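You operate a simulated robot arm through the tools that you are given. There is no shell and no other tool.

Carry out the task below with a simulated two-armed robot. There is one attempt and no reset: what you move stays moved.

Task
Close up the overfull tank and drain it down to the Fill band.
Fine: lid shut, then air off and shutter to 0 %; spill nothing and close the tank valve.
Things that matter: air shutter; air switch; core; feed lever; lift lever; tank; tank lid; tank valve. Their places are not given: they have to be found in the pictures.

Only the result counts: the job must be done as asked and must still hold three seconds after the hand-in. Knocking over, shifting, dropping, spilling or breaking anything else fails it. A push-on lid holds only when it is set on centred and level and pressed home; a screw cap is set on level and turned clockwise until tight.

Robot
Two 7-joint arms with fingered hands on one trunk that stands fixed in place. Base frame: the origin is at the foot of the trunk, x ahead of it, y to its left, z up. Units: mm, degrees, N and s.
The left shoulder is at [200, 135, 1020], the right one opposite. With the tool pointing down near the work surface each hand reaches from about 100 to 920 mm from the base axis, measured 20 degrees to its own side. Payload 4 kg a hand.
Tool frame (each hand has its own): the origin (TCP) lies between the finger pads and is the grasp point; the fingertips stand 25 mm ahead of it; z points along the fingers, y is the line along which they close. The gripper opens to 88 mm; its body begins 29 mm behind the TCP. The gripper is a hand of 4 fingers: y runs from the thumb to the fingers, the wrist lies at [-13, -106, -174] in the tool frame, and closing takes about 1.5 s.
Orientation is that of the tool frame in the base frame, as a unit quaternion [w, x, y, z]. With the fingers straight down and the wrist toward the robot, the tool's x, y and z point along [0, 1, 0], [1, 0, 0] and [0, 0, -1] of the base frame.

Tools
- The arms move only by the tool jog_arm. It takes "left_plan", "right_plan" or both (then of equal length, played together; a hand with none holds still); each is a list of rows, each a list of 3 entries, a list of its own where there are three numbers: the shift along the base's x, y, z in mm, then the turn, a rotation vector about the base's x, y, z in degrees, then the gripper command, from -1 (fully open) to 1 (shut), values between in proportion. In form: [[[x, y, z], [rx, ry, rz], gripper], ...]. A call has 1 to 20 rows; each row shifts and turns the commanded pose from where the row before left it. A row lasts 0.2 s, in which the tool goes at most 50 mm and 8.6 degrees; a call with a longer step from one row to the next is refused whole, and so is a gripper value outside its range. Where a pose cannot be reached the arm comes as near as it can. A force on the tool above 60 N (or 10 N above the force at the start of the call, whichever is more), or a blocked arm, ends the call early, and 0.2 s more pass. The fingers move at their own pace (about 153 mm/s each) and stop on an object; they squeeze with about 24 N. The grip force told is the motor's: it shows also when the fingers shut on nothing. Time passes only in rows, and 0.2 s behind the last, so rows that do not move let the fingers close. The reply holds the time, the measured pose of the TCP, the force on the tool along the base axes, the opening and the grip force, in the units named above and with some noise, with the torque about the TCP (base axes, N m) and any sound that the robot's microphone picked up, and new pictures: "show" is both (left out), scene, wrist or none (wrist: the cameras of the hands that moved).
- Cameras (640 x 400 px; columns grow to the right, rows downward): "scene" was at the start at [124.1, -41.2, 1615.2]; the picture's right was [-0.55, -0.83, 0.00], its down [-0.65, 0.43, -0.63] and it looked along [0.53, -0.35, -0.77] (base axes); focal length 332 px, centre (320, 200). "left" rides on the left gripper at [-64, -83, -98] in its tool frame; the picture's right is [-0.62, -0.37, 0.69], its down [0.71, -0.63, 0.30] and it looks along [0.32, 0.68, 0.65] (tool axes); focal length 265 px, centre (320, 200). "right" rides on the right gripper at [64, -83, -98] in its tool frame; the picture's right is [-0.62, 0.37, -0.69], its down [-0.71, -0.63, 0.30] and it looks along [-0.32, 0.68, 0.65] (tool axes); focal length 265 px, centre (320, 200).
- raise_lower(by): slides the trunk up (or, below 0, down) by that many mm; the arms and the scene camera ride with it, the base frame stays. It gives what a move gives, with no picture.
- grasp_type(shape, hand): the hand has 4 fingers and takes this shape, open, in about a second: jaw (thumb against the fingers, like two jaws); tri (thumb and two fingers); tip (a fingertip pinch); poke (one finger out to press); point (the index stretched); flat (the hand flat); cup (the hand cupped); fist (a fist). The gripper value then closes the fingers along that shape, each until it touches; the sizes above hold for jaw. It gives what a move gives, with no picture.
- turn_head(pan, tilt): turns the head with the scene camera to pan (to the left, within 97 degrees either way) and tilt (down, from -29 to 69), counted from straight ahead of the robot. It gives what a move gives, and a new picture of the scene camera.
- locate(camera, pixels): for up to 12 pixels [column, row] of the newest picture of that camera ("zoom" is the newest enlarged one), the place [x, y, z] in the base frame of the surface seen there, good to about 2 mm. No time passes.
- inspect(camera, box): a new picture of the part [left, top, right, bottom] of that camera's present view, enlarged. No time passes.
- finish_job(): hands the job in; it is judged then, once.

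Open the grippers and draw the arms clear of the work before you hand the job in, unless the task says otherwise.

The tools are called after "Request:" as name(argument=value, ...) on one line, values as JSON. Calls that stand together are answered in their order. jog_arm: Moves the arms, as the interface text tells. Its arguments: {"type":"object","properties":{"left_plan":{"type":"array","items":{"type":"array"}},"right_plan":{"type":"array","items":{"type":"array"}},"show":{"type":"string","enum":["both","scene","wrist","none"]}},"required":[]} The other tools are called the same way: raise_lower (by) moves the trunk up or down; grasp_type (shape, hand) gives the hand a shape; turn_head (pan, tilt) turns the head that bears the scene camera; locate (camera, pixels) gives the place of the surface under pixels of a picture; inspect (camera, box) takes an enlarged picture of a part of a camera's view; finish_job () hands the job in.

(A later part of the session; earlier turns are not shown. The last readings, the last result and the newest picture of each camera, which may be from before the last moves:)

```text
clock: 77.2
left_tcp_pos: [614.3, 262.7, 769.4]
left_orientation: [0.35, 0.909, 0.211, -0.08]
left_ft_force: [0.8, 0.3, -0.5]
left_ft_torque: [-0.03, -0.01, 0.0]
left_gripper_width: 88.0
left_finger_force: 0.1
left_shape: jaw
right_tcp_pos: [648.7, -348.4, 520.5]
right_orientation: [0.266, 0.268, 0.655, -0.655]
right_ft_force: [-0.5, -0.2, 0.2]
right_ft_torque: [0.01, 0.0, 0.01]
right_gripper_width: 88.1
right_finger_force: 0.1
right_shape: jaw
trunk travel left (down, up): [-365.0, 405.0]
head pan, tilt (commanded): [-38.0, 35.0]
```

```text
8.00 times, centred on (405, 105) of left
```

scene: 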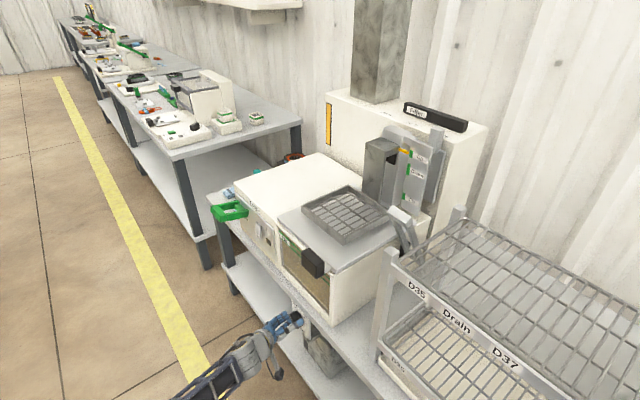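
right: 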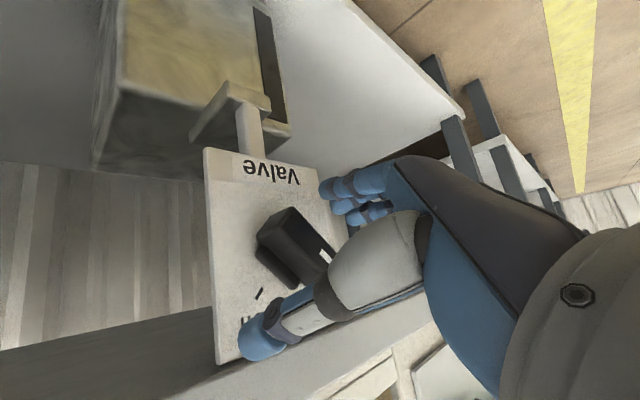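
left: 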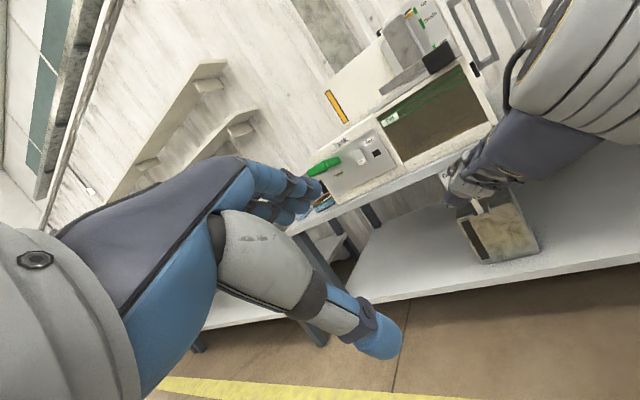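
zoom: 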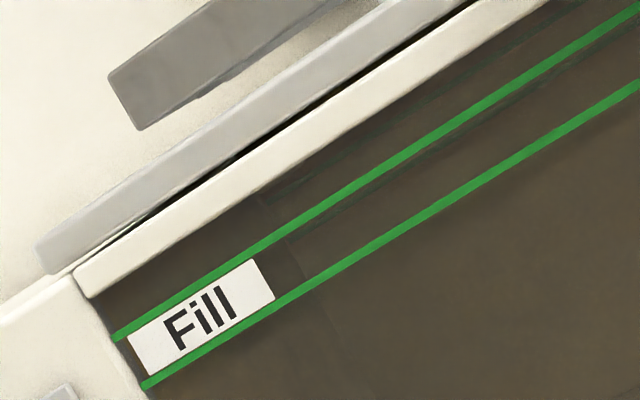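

Band lines are at z≈752 and z≈772 on the glass. I zoom further at the top left of the window to see the present surface line.

Request:
inspect(camera="left", box=[380, 85, 415, 112])

Request:
inspect(camera="left", box=[440, 55, 495, 95])

Request:
inspect(camera="scene", box=[283, 228, 308, 260])

```text
14.81 times, centred on (398, 98) of left
```

zoom: 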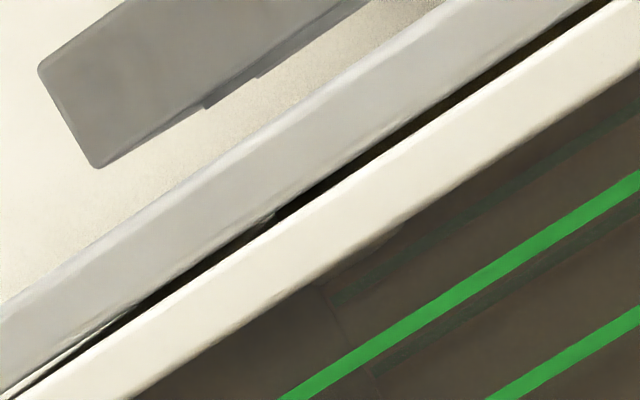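

```text
10.00 times, centred on (468, 75) of left
```

zoom: 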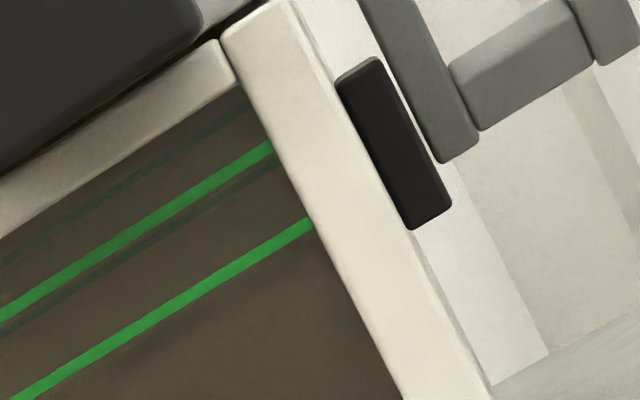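

```text
12.50 times, centred on (296, 244) of scene
```

zoom: 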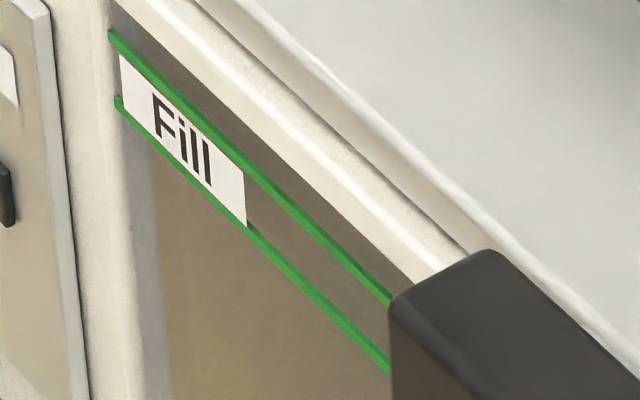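

No clear line yet from this angle; the level should show once it falls. I close the fingers on the valve knob.

Request:
jog_arm(right_plan=[[[0, 0, 0], [0, 0, 0], 0.2], [[0, 0, 0], [0, 0, 0], 0.7], [[0, 0, 0], [0, 0, 0], 1], [[0, 0, 0], [0, 0, 0], 1], [[0, 0, 0], [0, 0, 0], 1], [[0, 0, 0], [0, 0, 0], 1]], show="both")

Request:
inspect(camera="right", box=[160, 130, 420, 390])

Request:
inspect(camera="scene", box=[250, 290, 330, 360])

```text
clock: 78.6
left_tcp_pos: [614.5, 262.4, 769.7]
left_orientation: [0.349, 0.91, 0.21, -0.081]
left_ft_force: [0.7, -0.5, -0.1]
left_ft_torque: [-0.03, -0.01, 0.01]
left_gripper_width: 87.9
left_finger_force: 0.1
left_shape: jaw
right_tcp_pos: [649.0, -350.1, 522.4]
right_orientation: [0.268, 0.268, 0.655, -0.654]
right_ft_force: [3.1, -0.4, -1.7]
right_ft_torque: [0.09, 0.05, 0.05]
right_gripper_width: 14.4
right_finger_force: 24.3
right_shape: jaw
trunk travel left (down, up): [-365.0, 405.0]
head pan, tilt (commanded): [-38.0, 35.0]
```

scene: 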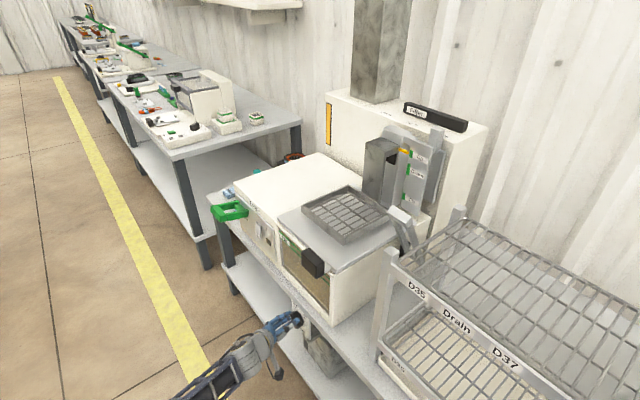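
right: 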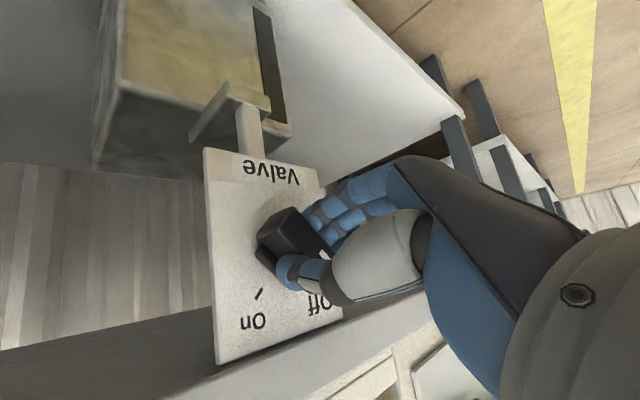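

```text
1.54 times, centred on (290, 260) of right
```

zoom: 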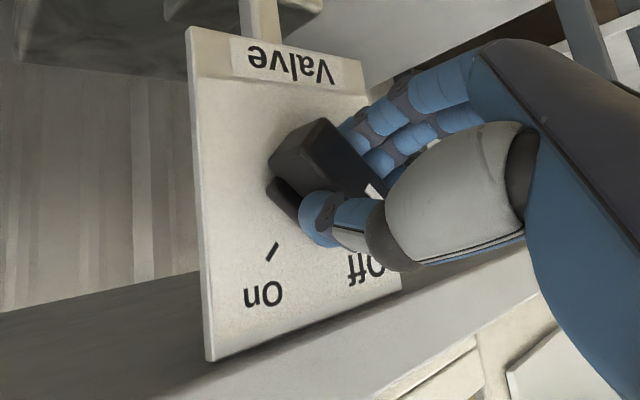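

```text
5.71 times, centred on (290, 325) of scene
```

zoom: 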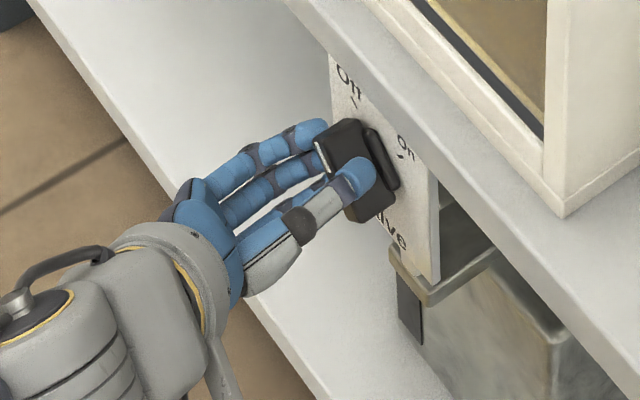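

The knob is gripped (14.4 mm, 24 N). I turn it 30° clockwise first and check the torque and knob response.

Request:
jog_arm(right_plan=[[[0, 0, 0], [0, -7.5, 0], 1], [[0, 0, 0], [0, -7.5, 0], 1], [[0, 0, 0], [0, -7.5, 0], 1], [[0, 0, 0], [0, -7.5, 0], 1]], show="both")

Request:
inspect(camera="scene", box=[250, 290, 330, 360])

Request:
inspect(camera="left", box=[375, 50, 505, 160])

```text
clock: 79.6
left_tcp_pos: [614.0, 263.6, 770.7]
left_orientation: [0.35, 0.909, 0.211, -0.08]
left_ft_force: [-0.5, -0.1, 0.3]
left_ft_torque: [0.04, 0.02, -0.03]
left_gripper_width: 87.7
left_finger_force: 0.1
left_shape: jaw
right_tcp_pos: [648.7, -349.4, 522.1]
right_orientation: [0.413, 0.412, 0.579, -0.57]
right_ft_force: [1.5, -2.8, -3.7]
right_ft_torque: [0.12, 0.04, 0.01]
right_gripper_width: 14.3
right_finger_force: 24.8
right_shape: jaw
right hand out of reach, approached as far as the arm can: row 2
trunk travel left (down, up): [-365.0, 405.0]
head pan, tilt (commanded): [-38.0, 35.0]
```

scene: 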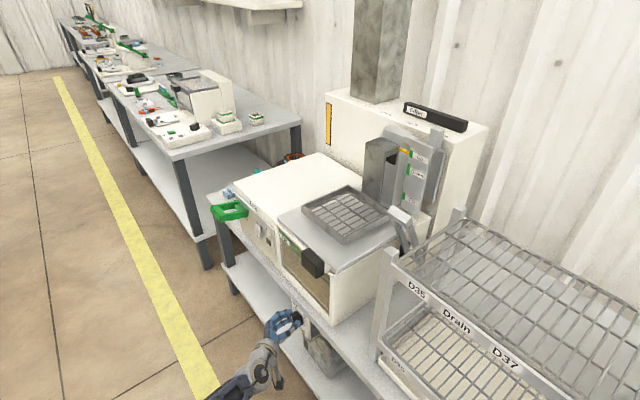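
right: 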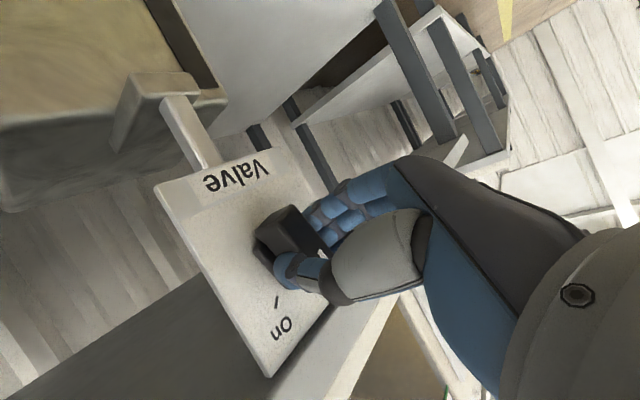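

```text
5.71 times, centred on (290, 325) of scene
```

zoom: 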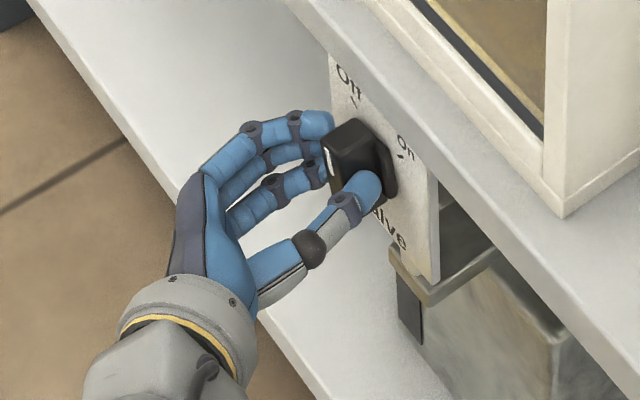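

```text
3.64 times, centred on (440, 105) of left
```

zoom: 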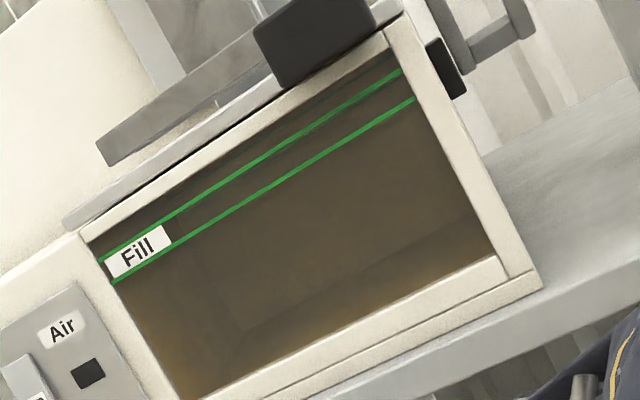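

The knob turns with the hand (~27°). No flow is visible yet at the spout (190, 120); I turn a further 30°.

Request:
jog_arm(right_plan=[[[0, 0, 0], [0, -7.5, 0], 1], [[0, 0, 0], [0, -7.5, 0], 1], [[0, 0, 0], [0, -7.5, 0], 1], [[0, 0, 0], [0, -7.5, 0], 1]], show="both")

Request:
inspect(camera="left", box=[375, 50, 505, 160])

Request:
inspect(camera="scene", box=[260, 220, 350, 380])

```text
clock: 80.6
left_tcp_pos: [614.4, 262.6, 771.3]
left_orientation: [0.35, 0.909, 0.211, -0.081]
left_ft_force: [0.4, -0.4, -1.0]
left_ft_torque: [0.02, 0.03, -0.02]
left_gripper_width: 87.9
left_finger_force: 0.1
left_shape: jaw
right_tcp_pos: [648.3, -349.1, 522.2]
right_orientation: [0.55, 0.545, 0.453, -0.443]
right_ft_force: [-3.6, -0.3, -4.4]
right_ft_torque: [0.07, 0.06, -0.05]
right_gripper_width: 14.2
right_finger_force: 24.0
right_shape: jaw
trunk travel left (down, up): [-365.0, 405.0]
head pan, tilt (commanded): [-38.0, 35.0]
```

scene: 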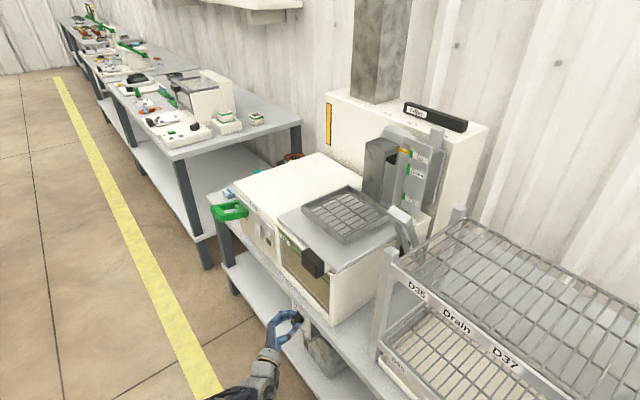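
right: 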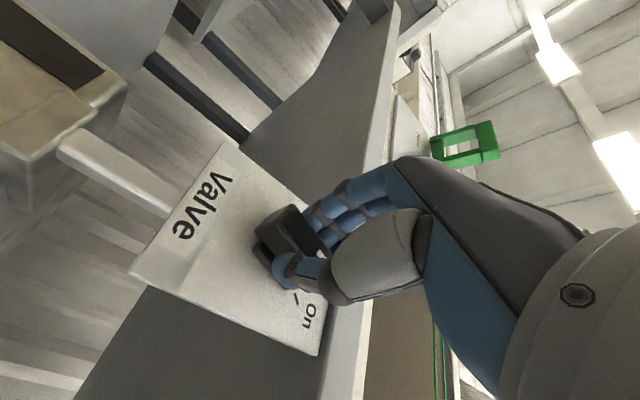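

```text
3.64 times, centred on (440, 105) of left
```

zoom: 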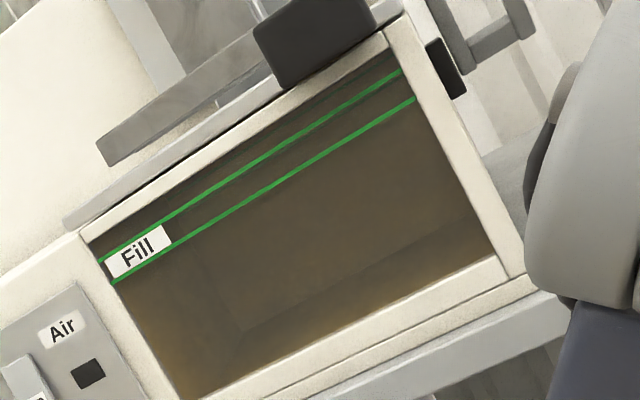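

```text
2.50 times, centred on (305, 300) of scene
```

zoom: 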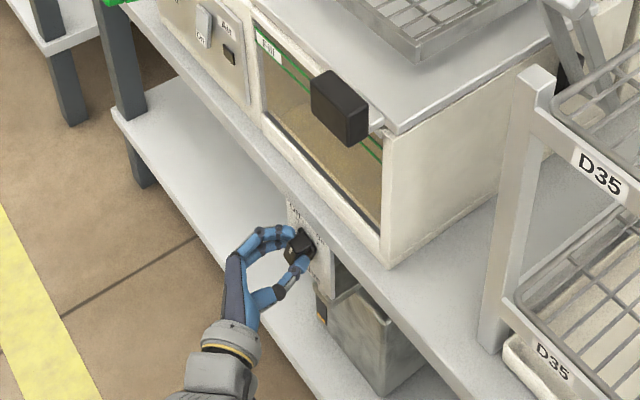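

Compared with before, I look for level movement: closer zooms of the window and of the catch box.

Request:
inspect(camera="left", box=[380, 70, 440, 120])

Request:
inspect(camera="scene", box=[275, 225, 345, 320])

Request:
inspect(camera="scene", box=[290, 310, 360, 385])

```text
8.00 times, centred on (410, 95) of left
```

zoom: 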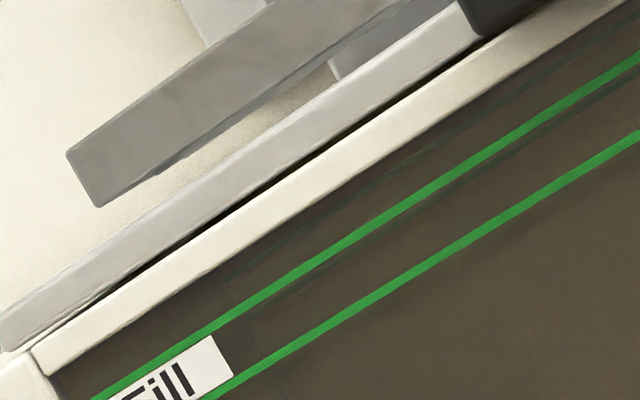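

```text
4.21 times, centred on (310, 272) of scene
```

zoom: 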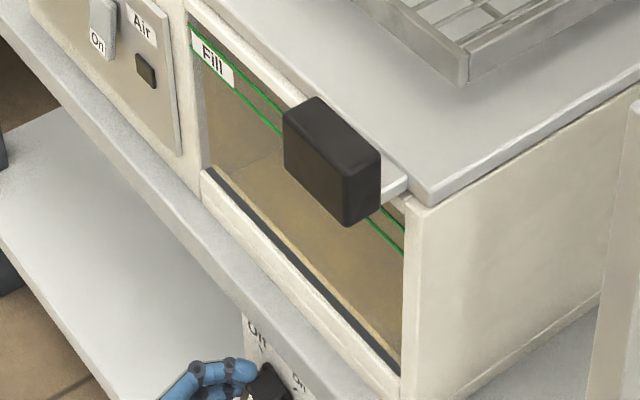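

```text
5.33 times, centred on (325, 348) of scene
```

zoom: 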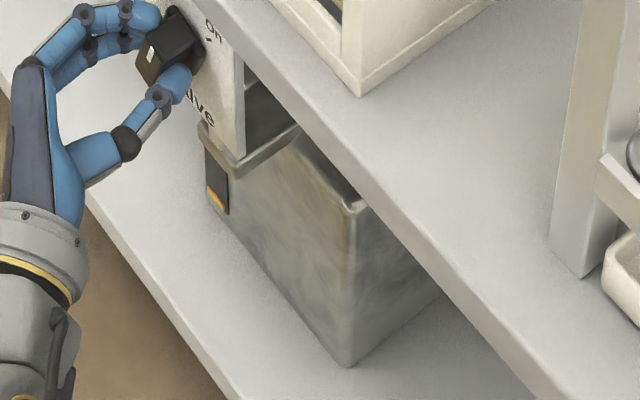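

The catch box's sight strip now shows an orange level at its bottom, so liquid is draining. I look at the window from the right camera, which now sees it from below.

Request:
inspect(camera="right", box=[340, 270, 480, 400])

Request:
inspect(camera="left", box=[380, 85, 415, 112])

```text
3.08 times, centred on (410, 335) of right
```

zoom: 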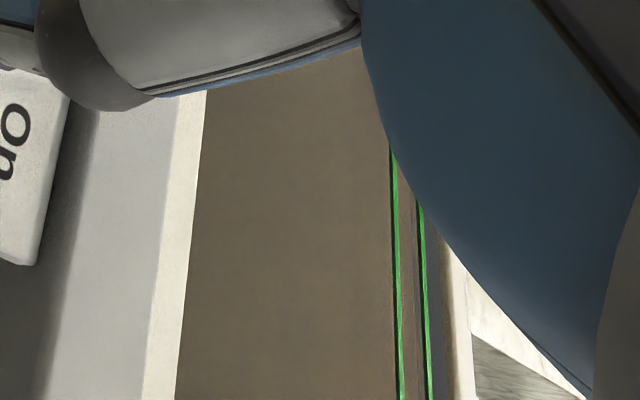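

```text
14.81 times, centred on (398, 98) of left
```

zoom: 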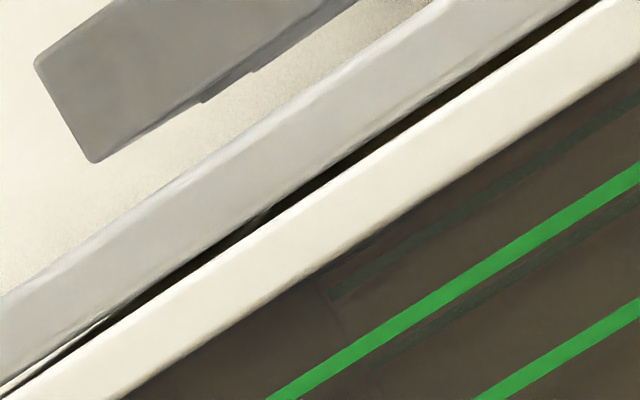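

From below I can see brown up to somewhere between the green lines and grey above. I zoom in more there.

Request:
inspect(camera="right", box=[418, 330, 458, 360])

Request:
locate(camera="zoom", pixels=[[100, 200], [200, 200], [240, 200], [290, 200], [330, 200], [400, 200]])

```text
13.33 times, centred on (438, 345) of right
```

zoom: 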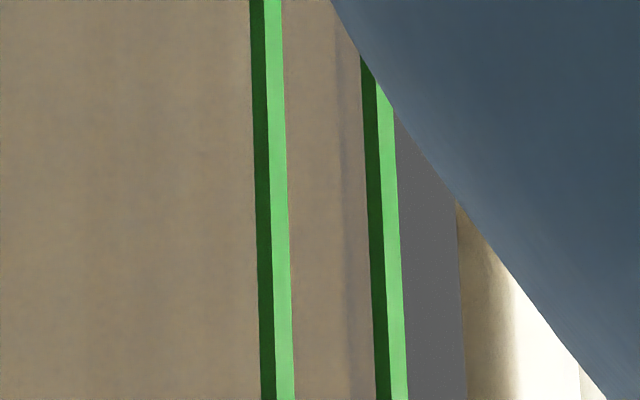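

```text
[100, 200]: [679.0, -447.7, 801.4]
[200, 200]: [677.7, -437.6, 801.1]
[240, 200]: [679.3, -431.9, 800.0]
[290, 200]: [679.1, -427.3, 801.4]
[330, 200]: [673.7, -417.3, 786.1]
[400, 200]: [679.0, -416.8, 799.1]
```

Excellent view: brown (liquid) reaches about the upper green line, grey above is air. I hold the valve part-open for about 1 s and look again.

Request:
jog_arm(right_plan=[[[0, 0, 0], [0, 0, 0], 1], [[0, 0, 0], [0, 0, 0], 1], [[0, 0, 0], [0, 0, 0], 1], [[0, 0, 0], [0, 0, 0], 1]], show="wrist")

Request:
inspect(camera="right", box=[418, 330, 458, 360])

Request:
inspect(camera="scene", box=[290, 310, 360, 385])

```text
clock: 81.6
left_tcp_pos: [612.5, 261.8, 771.4]
left_orientation: [0.349, 0.91, 0.211, -0.081]
left_ft_force: [0.9, 0.8, 0.4]
left_ft_torque: [-0.03, 0.02, 0.02]
left_gripper_width: 87.5
left_finger_force: 0.1
left_shape: jaw
right_tcp_pos: [648.6, -349.4, 522.0]
right_orientation: [0.55, 0.545, 0.452, -0.443]
right_ft_force: [-5.9, 0.0, -2.1]
right_ft_torque: [0.03, 0.04, -0.16]
right_gripper_width: 14.2
right_finger_force: 24.2
right_shape: jaw
trunk travel left (down, up): [-365.0, 405.0]
head pan, tilt (commanded): [-38.0, 35.0]
```

right: 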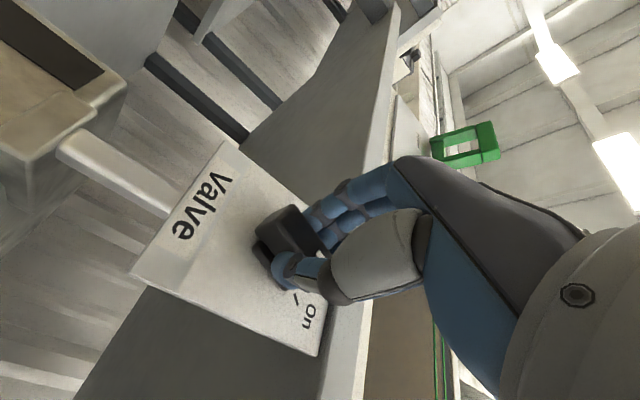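

```text
13.33 times, centred on (438, 345) of right
```

zoom: 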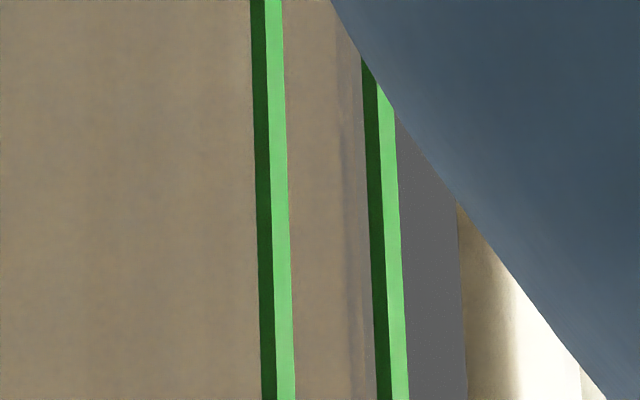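

```text
5.33 times, centred on (325, 348) of scene
```

zoom: 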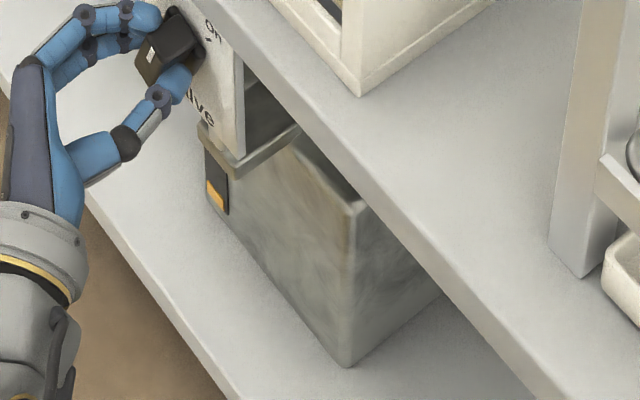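

Now a grey strip appears just left of the upper line, so the level has fallen just into the band (z≈768). I continue about 1 s more toward the middle of the band.

Request:
jog_arm(right_plan=[[[0, 0, 0], [0, 0, 0], 1], [[0, 0, 0], [0, 0, 0], 1], [[0, 0, 0], [0, 0, 0], 1], [[0, 0, 0], [0, 0, 0], 1]], show="wrist")

Request:
inspect(camera="right", box=[418, 330, 458, 360])

Request:
inspect(camera="right", box=[425, 360, 455, 400])

Request:
inspect(camera="scene", box=[310, 320, 340, 355])

```text
clock: 82.6
left_tcp_pos: [613.5, 262.6, 770.8]
left_orientation: [0.35, 0.909, 0.21, -0.08]
left_ft_force: [0.1, 0.5, 0.4]
left_ft_torque: [-0.02, 0.02, -0.02]
left_gripper_width: 88.0
left_finger_force: 0.0
left_shape: jaw
right_tcp_pos: [649.0, -349.0, 521.3]
right_orientation: [0.549, 0.546, 0.452, -0.443]
right_ft_force: [-5.7, -0.5, -2.8]
right_ft_torque: [0.05, 0.0, -0.15]
right_gripper_width: 14.2
right_finger_force: 24.1
right_shape: jaw
trunk travel left (down, up): [-365.0, 405.0]
head pan, tilt (commanded): [-38.0, 35.0]
```

right: 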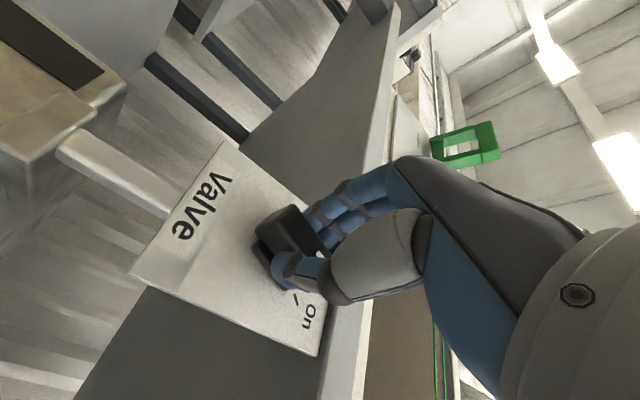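

```text
13.33 times, centred on (438, 345) of right
```

zoom: 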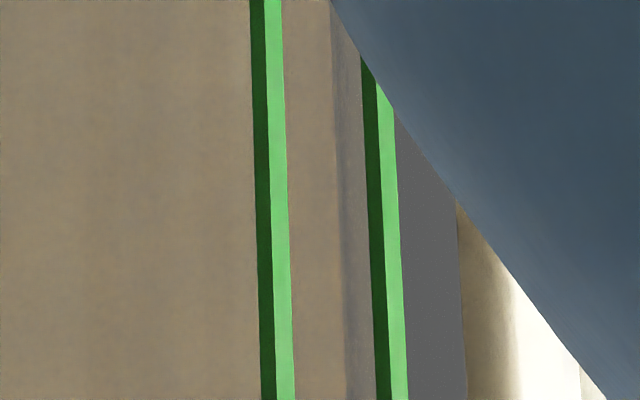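

```text
10.00 times, centred on (440, 380) of right
```

zoom: 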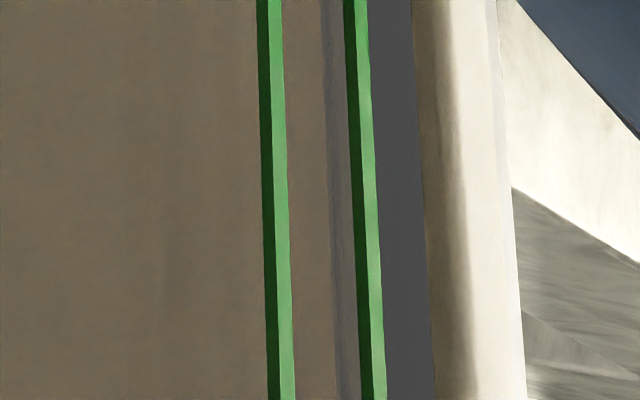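

```text
11.43 times, centred on (325, 338) of scene
```

zoom: 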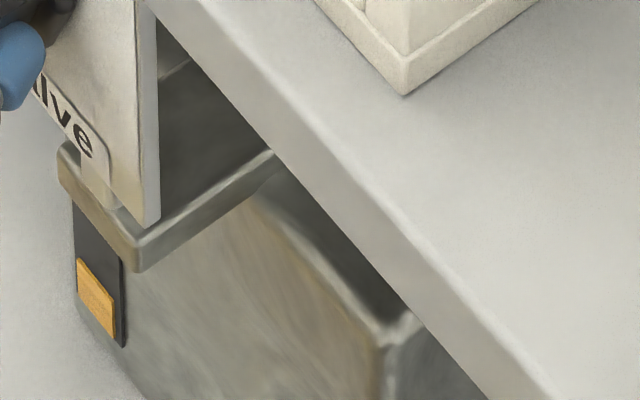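

The level change is subtle from below. I compare with the left camera's close-up (back-wall lines seen through/over the surface).

Request:
inspect(camera="left", box=[380, 85, 415, 112])

Request:
inspect(camera="left", box=[440, 55, 495, 95])

Request:
inspect(camera="scene", box=[283, 228, 308, 260])

```text
14.81 times, centred on (398, 98) of left
```

zoom: 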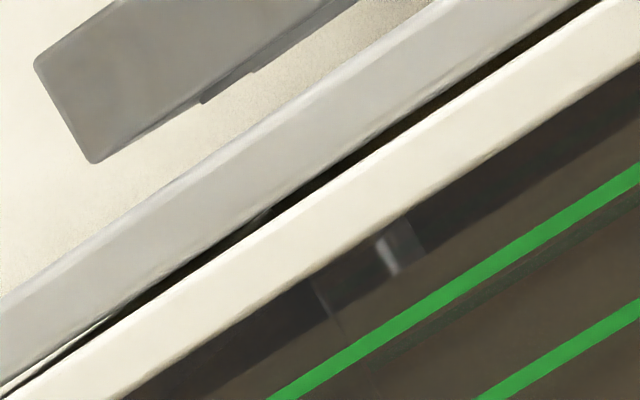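

```text
10.00 times, centred on (468, 75) of left
```

zoom: 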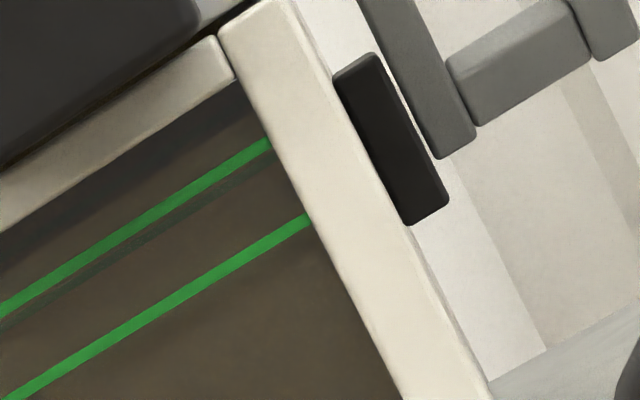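

```text
12.50 times, centred on (296, 244) of scene
```

zoom: 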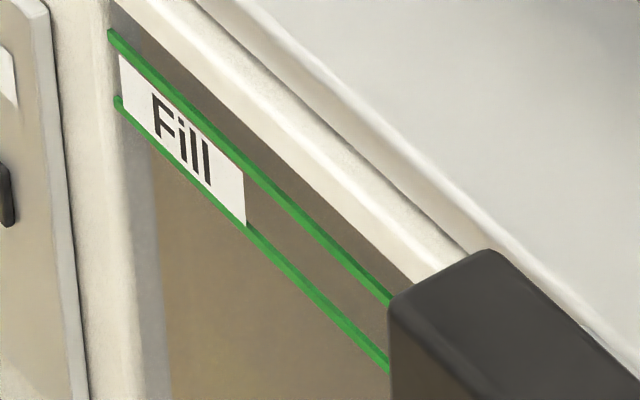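

Now the left view shows a dark air gap above the brown: the back waterline puts the level at z≈765–769, inside the band and falling about 5 mm/s. I close the valve now by turning back counter-clockwise.

Request:
jog_arm(right_plan=[[[0, 0, 0], [0, 8.2, 0], 1], [[0, 0, 0], [0, 8.2, 0], 1], [[0, 0, 0], [0, 8.2, 0], 1], [[0, 0, 0], [0, 8.2, 0], 1], [[0, 0, 0], [0, 8.2, 0], 1], [[0, 0, 0], [0, 8.2, 0], 1], [[0, 0, 0], [0, 8.2, 0], 1]], show="both")

Request:
inspect(camera="left", box=[440, 55, 495, 95])

Request:
inspect(camera="scene", box=[250, 290, 350, 365])

```text
clock: 84.2
left_tcp_pos: [614.9, 263.3, 769.9]
left_orientation: [0.35, 0.909, 0.211, -0.081]
left_ft_force: [0.0, -0.2, 0.2]
left_ft_torque: [0.04, 0.01, -0.03]
left_gripper_width: 87.8
left_finger_force: 0.1
left_shape: jaw
right_tcp_pos: [650.4, -349.1, 523.7]
right_orientation: [0.266, 0.264, 0.66, -0.651]
right_ft_force: [8.1, -3.5, 4.3]
right_ft_torque: [-0.11, -0.07, 0.16]
right_gripper_width: 13.8
right_finger_force: 24.2
right_shape: jaw
trunk travel left (down, up): [-365.0, 405.0]
head pan, tilt (commanded): [-38.0, 35.0]
```

scene: 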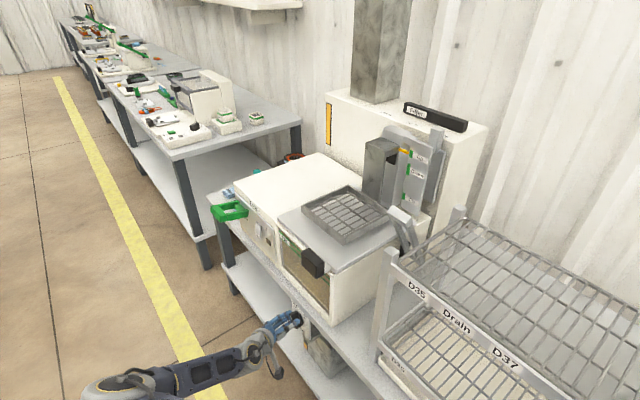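
right: 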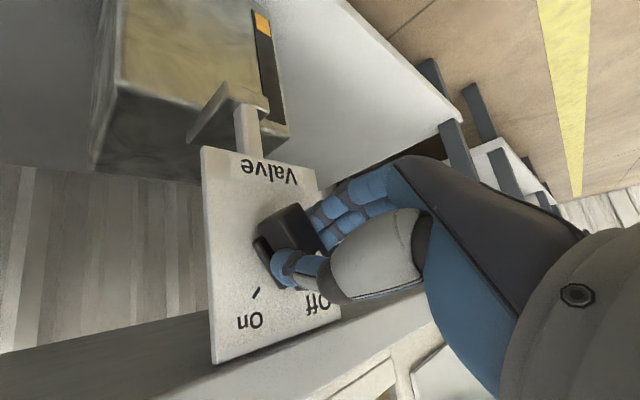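

```text
10.00 times, centred on (468, 75) of left
```

zoom: 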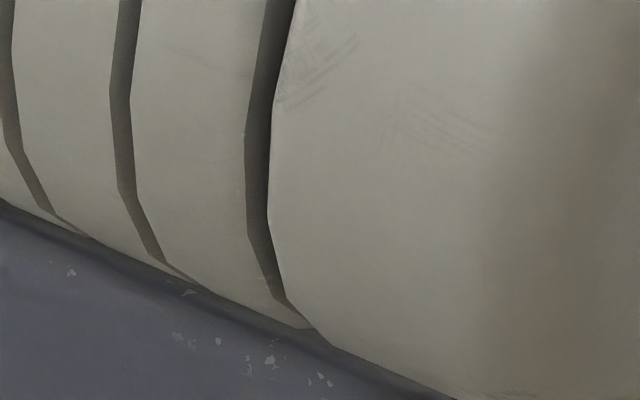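

```text
5.33 times, centred on (300, 328) of scene
```

zoom: 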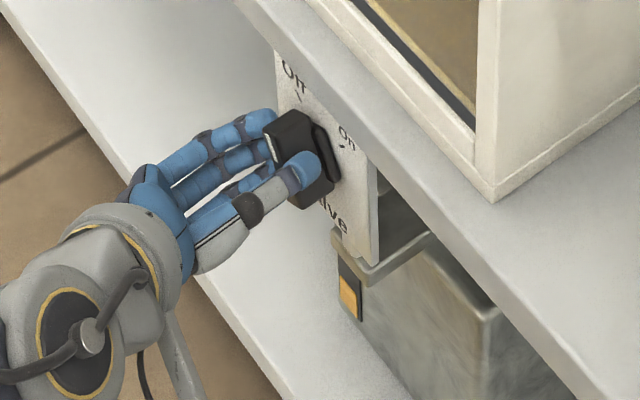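

The hand is back at its original angle. I turn a few more degrees to seat the knob fully at Off and check the catch-box strip.

Request:
jog_arm(right_plan=[[[0, 0, 0], [0, 3, 0], 1], [[0, 0, 0], [0, 2, 0], 1], [[0, 0, 0], [0, 0, 0], 1]], show="both")

Request:
inspect(camera="right", box=[190, 130, 400, 350])

Request:
inspect(camera="scene", box=[300, 325, 340, 360])

```text
clock: 85.0
left_tcp_pos: [613.4, 262.5, 771.0]
left_orientation: [0.35, 0.909, 0.211, -0.081]
left_ft_force: [0.3, 0.0, -1.1]
left_ft_torque: [0.01, 0.02, 0.03]
left_gripper_width: 88.1
left_finger_force: 0.1
left_shape: jaw
right_tcp_pos: [651.0, -348.7, 522.1]
right_orientation: [0.237, 0.237, 0.671, -0.662]
right_ft_force: [9.6, 1.8, 4.6]
right_ft_torque: [-0.06, -0.03, 0.21]
right_gripper_width: 14.2
right_finger_force: 23.7
right_shape: jaw
trunk travel left (down, up): [-365.0, 405.0]
head pan, tilt (commanded): [-38.0, 35.0]
```

scene: 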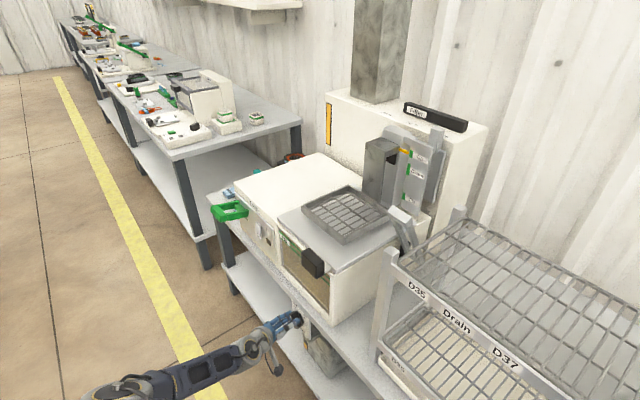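
right: 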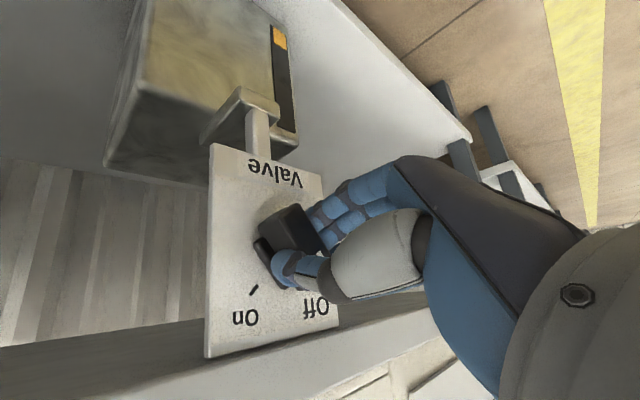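

```text
1.82 times, centred on (295, 240) of right
```

zoom: 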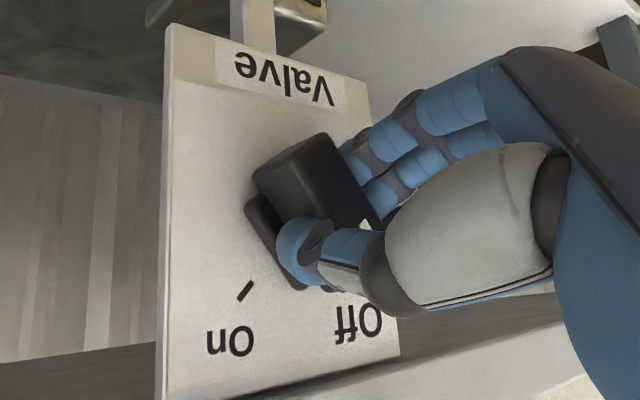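

```text
11.43 times, centred on (320, 342) of scene
```

zoom: 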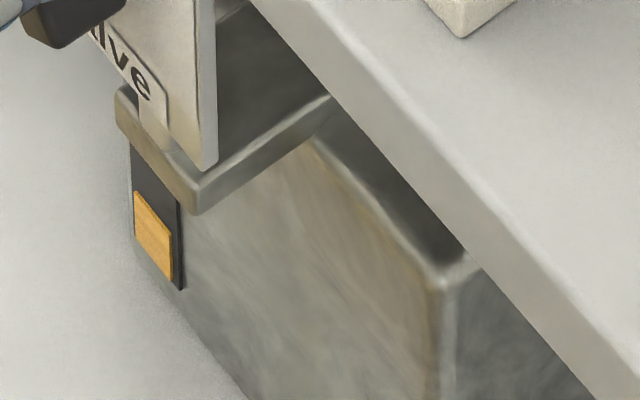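

The knob seems seated. I open the fingers and back straight out to view the pointer and check the level.

Request:
jog_arm(right_plan=[[[0, 0, 0], [0, 0, 0], 0], [[0, 0, 0], [0, 0, 0], -1], [[0, 0, 0], [0, 0, 0], -1], [[0, 15, 0], [0, 0, 0], -1], [[0, 25, 0], [0, 0, 0], -1], [[0, 30, 0], [0, 0, 0], -1]], show="both")

Request:
inspect(camera="right", box=[160, 150, 330, 370])

Request:
inspect(camera="scene", box=[300, 325, 340, 360])

Request:
inspect(camera="left", box=[375, 50, 505, 160])

```text
clock: 86.4
left_tcp_pos: [613.4, 263.0, 772.2]
left_orientation: [0.35, 0.909, 0.21, -0.081]
left_ft_force: [-0.3, 0.0, 0.2]
left_ft_torque: [0.01, 0.02, 0.01]
left_gripper_width: 87.7
left_finger_force: 0.0
left_shape: jaw
right_tcp_pos: [649.4, -280.7, 521.7]
right_orientation: [0.235, 0.238, 0.671, -0.662]
right_ft_force: [-0.1, 0.4, 0.6]
right_ft_torque: [0.0, 0.04, 0.0]
right_gripper_width: 87.9
right_finger_force: 0.0
right_shape: jaw
trunk travel left (down, up): [-365.0, 405.0]
head pan, tilt (commanded): [-38.0, 35.0]
```

scene: 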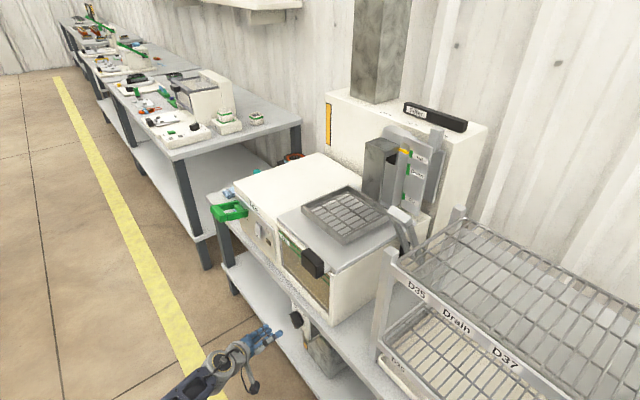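
right: 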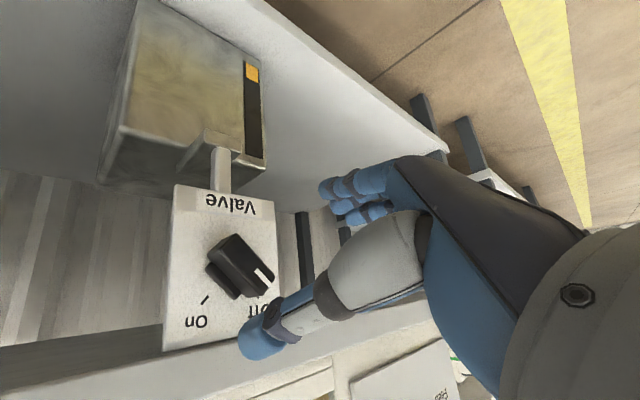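

```text
1.82 times, centred on (245, 260) of right
```

zoom: 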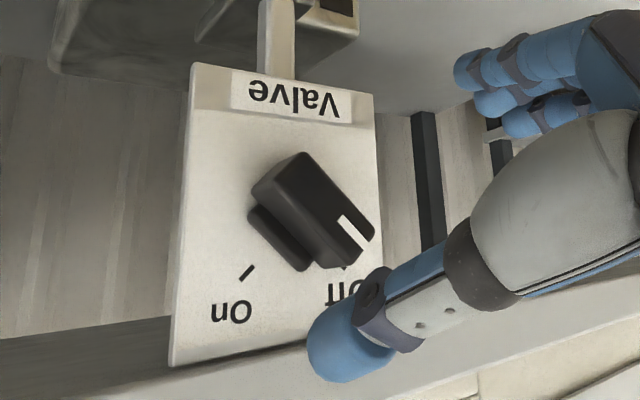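

```text
11.43 times, centred on (320, 342) of scene
```

zoom: 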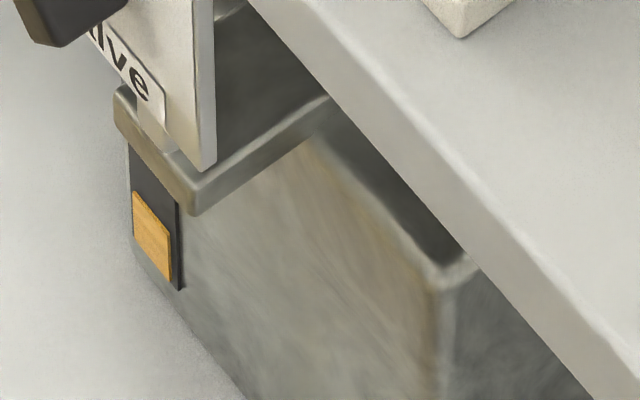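

```text
3.64 times, centred on (440, 105) of left
```

zoom: 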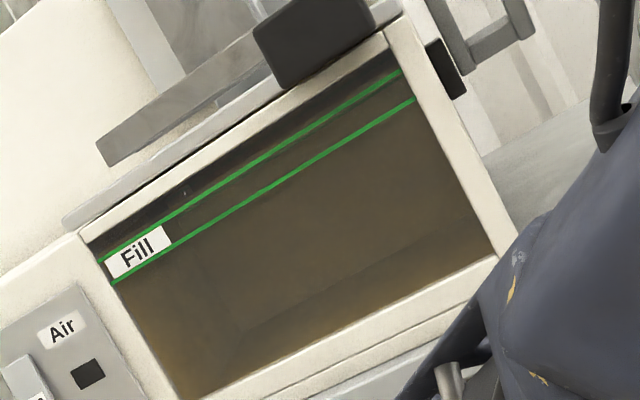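

The catch-box strip is unchanged since closing, so flow has stopped, and the pointer is at Off. I now zoom the left camera to read the level carefully.

Request:
inspect(camera="left", box=[440, 55, 495, 95])

Request:
inspect(camera="left", box=[380, 85, 415, 112])

Request:
inspect(camera="left", box=[400, 75, 450, 110])

Request:
locate(camera="zoom", pixels=[[100, 270], [200, 180], [200, 200], [200, 220], [200, 240], [300, 150], [300, 250], [400, 200], [400, 100], [320, 120], [320, 180], [320, 210]])

```text
10.00 times, centred on (468, 75) of left
```

zoom: 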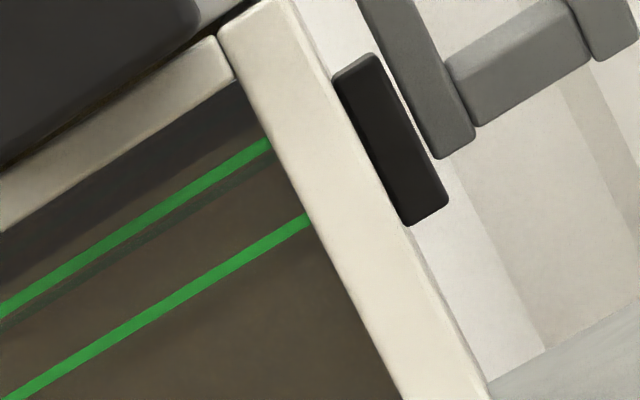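

```text
14.81 times, centred on (398, 98) of left
```

zoom: 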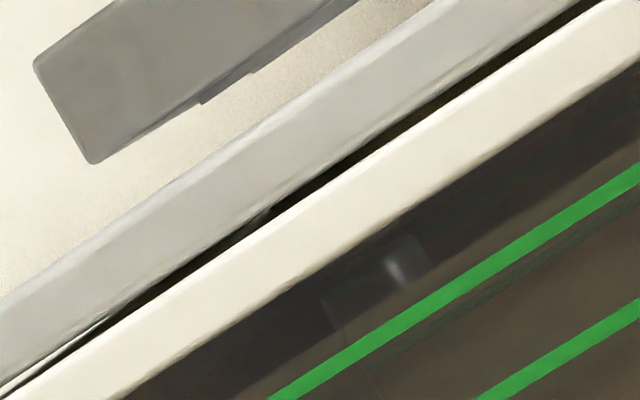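

```text
11.43 times, centred on (425, 92) of left
```

zoom: 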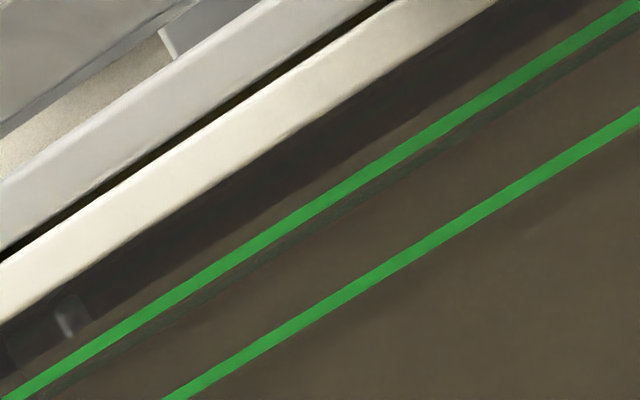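

```text
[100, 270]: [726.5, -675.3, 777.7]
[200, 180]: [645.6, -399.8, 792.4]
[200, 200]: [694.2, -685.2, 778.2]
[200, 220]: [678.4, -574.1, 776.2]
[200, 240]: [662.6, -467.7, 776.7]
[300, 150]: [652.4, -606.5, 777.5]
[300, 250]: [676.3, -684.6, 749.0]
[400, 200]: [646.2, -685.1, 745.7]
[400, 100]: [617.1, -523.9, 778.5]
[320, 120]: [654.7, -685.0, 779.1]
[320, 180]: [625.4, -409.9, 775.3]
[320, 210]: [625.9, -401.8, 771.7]
```

Unexpectedly, points in the dark gap locate to a plane at z≈777, which may be the actual liquid surface, still above the upper line (772). I sample more points to be sure.

Request:
locate(camera="zoom", pixels=[[250, 190], [250, 205], [250, 215], [250, 225], [350, 120], [350, 135], [350, 150], [350, 165], [450, 60], [450, 80], [450, 95], [450, 105]])

Request:
inspect(camera="left", box=[415, 75, 440, 95])

Request:
locate(camera="zoom", pixels=[[320, 60], [320, 80], [320, 100], [320, 120], [320, 140], [320, 160], [320, 180], [320, 200], [320, 220], [320, 240], [320, 260], [320, 320]])

```text
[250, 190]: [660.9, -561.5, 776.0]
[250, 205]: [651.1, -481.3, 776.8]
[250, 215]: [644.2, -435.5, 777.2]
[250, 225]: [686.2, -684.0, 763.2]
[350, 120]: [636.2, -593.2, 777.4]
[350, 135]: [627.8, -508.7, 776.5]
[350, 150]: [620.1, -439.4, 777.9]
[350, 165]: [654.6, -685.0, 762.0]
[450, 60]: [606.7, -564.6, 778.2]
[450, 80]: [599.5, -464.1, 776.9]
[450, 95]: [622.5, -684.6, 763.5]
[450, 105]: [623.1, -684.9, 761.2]
```

```text
16.00 times, centred on (428, 85) of left
```

zoom: 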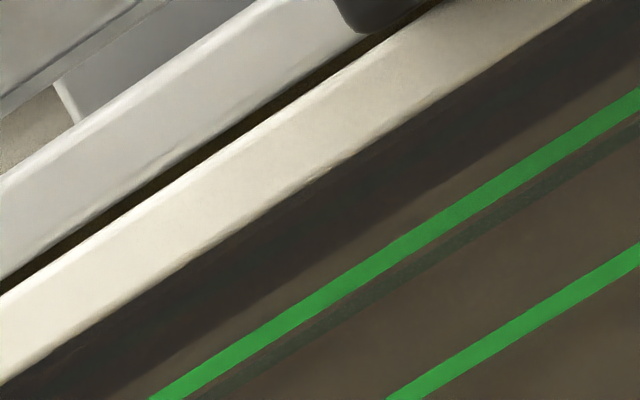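

```text
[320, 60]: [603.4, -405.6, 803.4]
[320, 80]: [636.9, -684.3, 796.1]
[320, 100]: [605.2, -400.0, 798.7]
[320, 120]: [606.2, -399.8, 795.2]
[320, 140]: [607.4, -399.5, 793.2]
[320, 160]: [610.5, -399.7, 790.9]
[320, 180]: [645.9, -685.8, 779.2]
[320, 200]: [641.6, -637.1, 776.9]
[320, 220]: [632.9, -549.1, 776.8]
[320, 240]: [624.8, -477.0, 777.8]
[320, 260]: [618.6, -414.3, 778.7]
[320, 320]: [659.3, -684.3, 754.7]
```

Confirmed: a horizontal surface at z≈777 across the tank – the liquid is still ~5 mm above the upper line. I measure both band lines precisely before draining further.

Request:
locate(camera="zoom", pixels=[[320, 290], [400, 243], [500, 180], [600, 118], [250, 335], [450, 212], [420, 385], [500, 332], [560, 297], [620, 262], [460, 358], [540, 310]])

Request:
inspect(camera="right", box=[160, 150, 330, 370])

Request:
locate(camera="zoom", pixels=[[290, 180], [350, 230], [330, 200], [340, 255], [300, 215], [365, 235], [320, 260], [310, 165]])

```text
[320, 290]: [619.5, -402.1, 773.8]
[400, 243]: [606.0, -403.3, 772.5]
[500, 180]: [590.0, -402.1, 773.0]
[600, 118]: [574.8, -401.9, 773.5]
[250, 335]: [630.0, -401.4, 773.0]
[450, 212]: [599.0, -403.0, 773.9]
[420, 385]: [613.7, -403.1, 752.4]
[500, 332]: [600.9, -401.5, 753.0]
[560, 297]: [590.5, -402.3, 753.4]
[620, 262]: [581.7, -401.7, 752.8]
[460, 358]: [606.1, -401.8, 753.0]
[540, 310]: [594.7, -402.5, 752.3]
```

```text
1.82 times, centred on (245, 260) of right
```

zoom: 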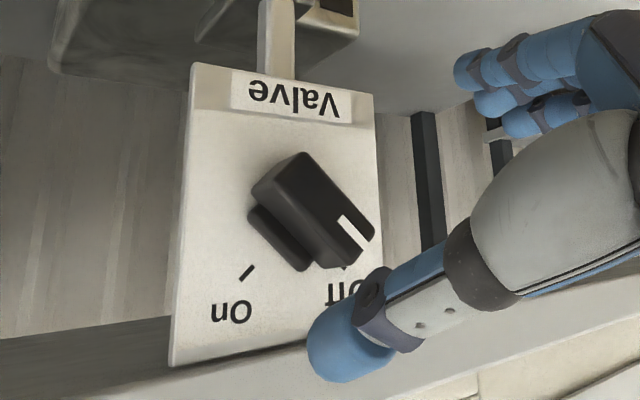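

```text
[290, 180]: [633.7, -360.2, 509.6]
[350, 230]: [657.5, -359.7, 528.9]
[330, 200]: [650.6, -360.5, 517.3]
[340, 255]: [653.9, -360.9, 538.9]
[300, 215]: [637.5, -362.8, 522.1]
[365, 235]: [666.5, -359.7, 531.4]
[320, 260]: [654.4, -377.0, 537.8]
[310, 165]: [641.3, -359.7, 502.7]
```

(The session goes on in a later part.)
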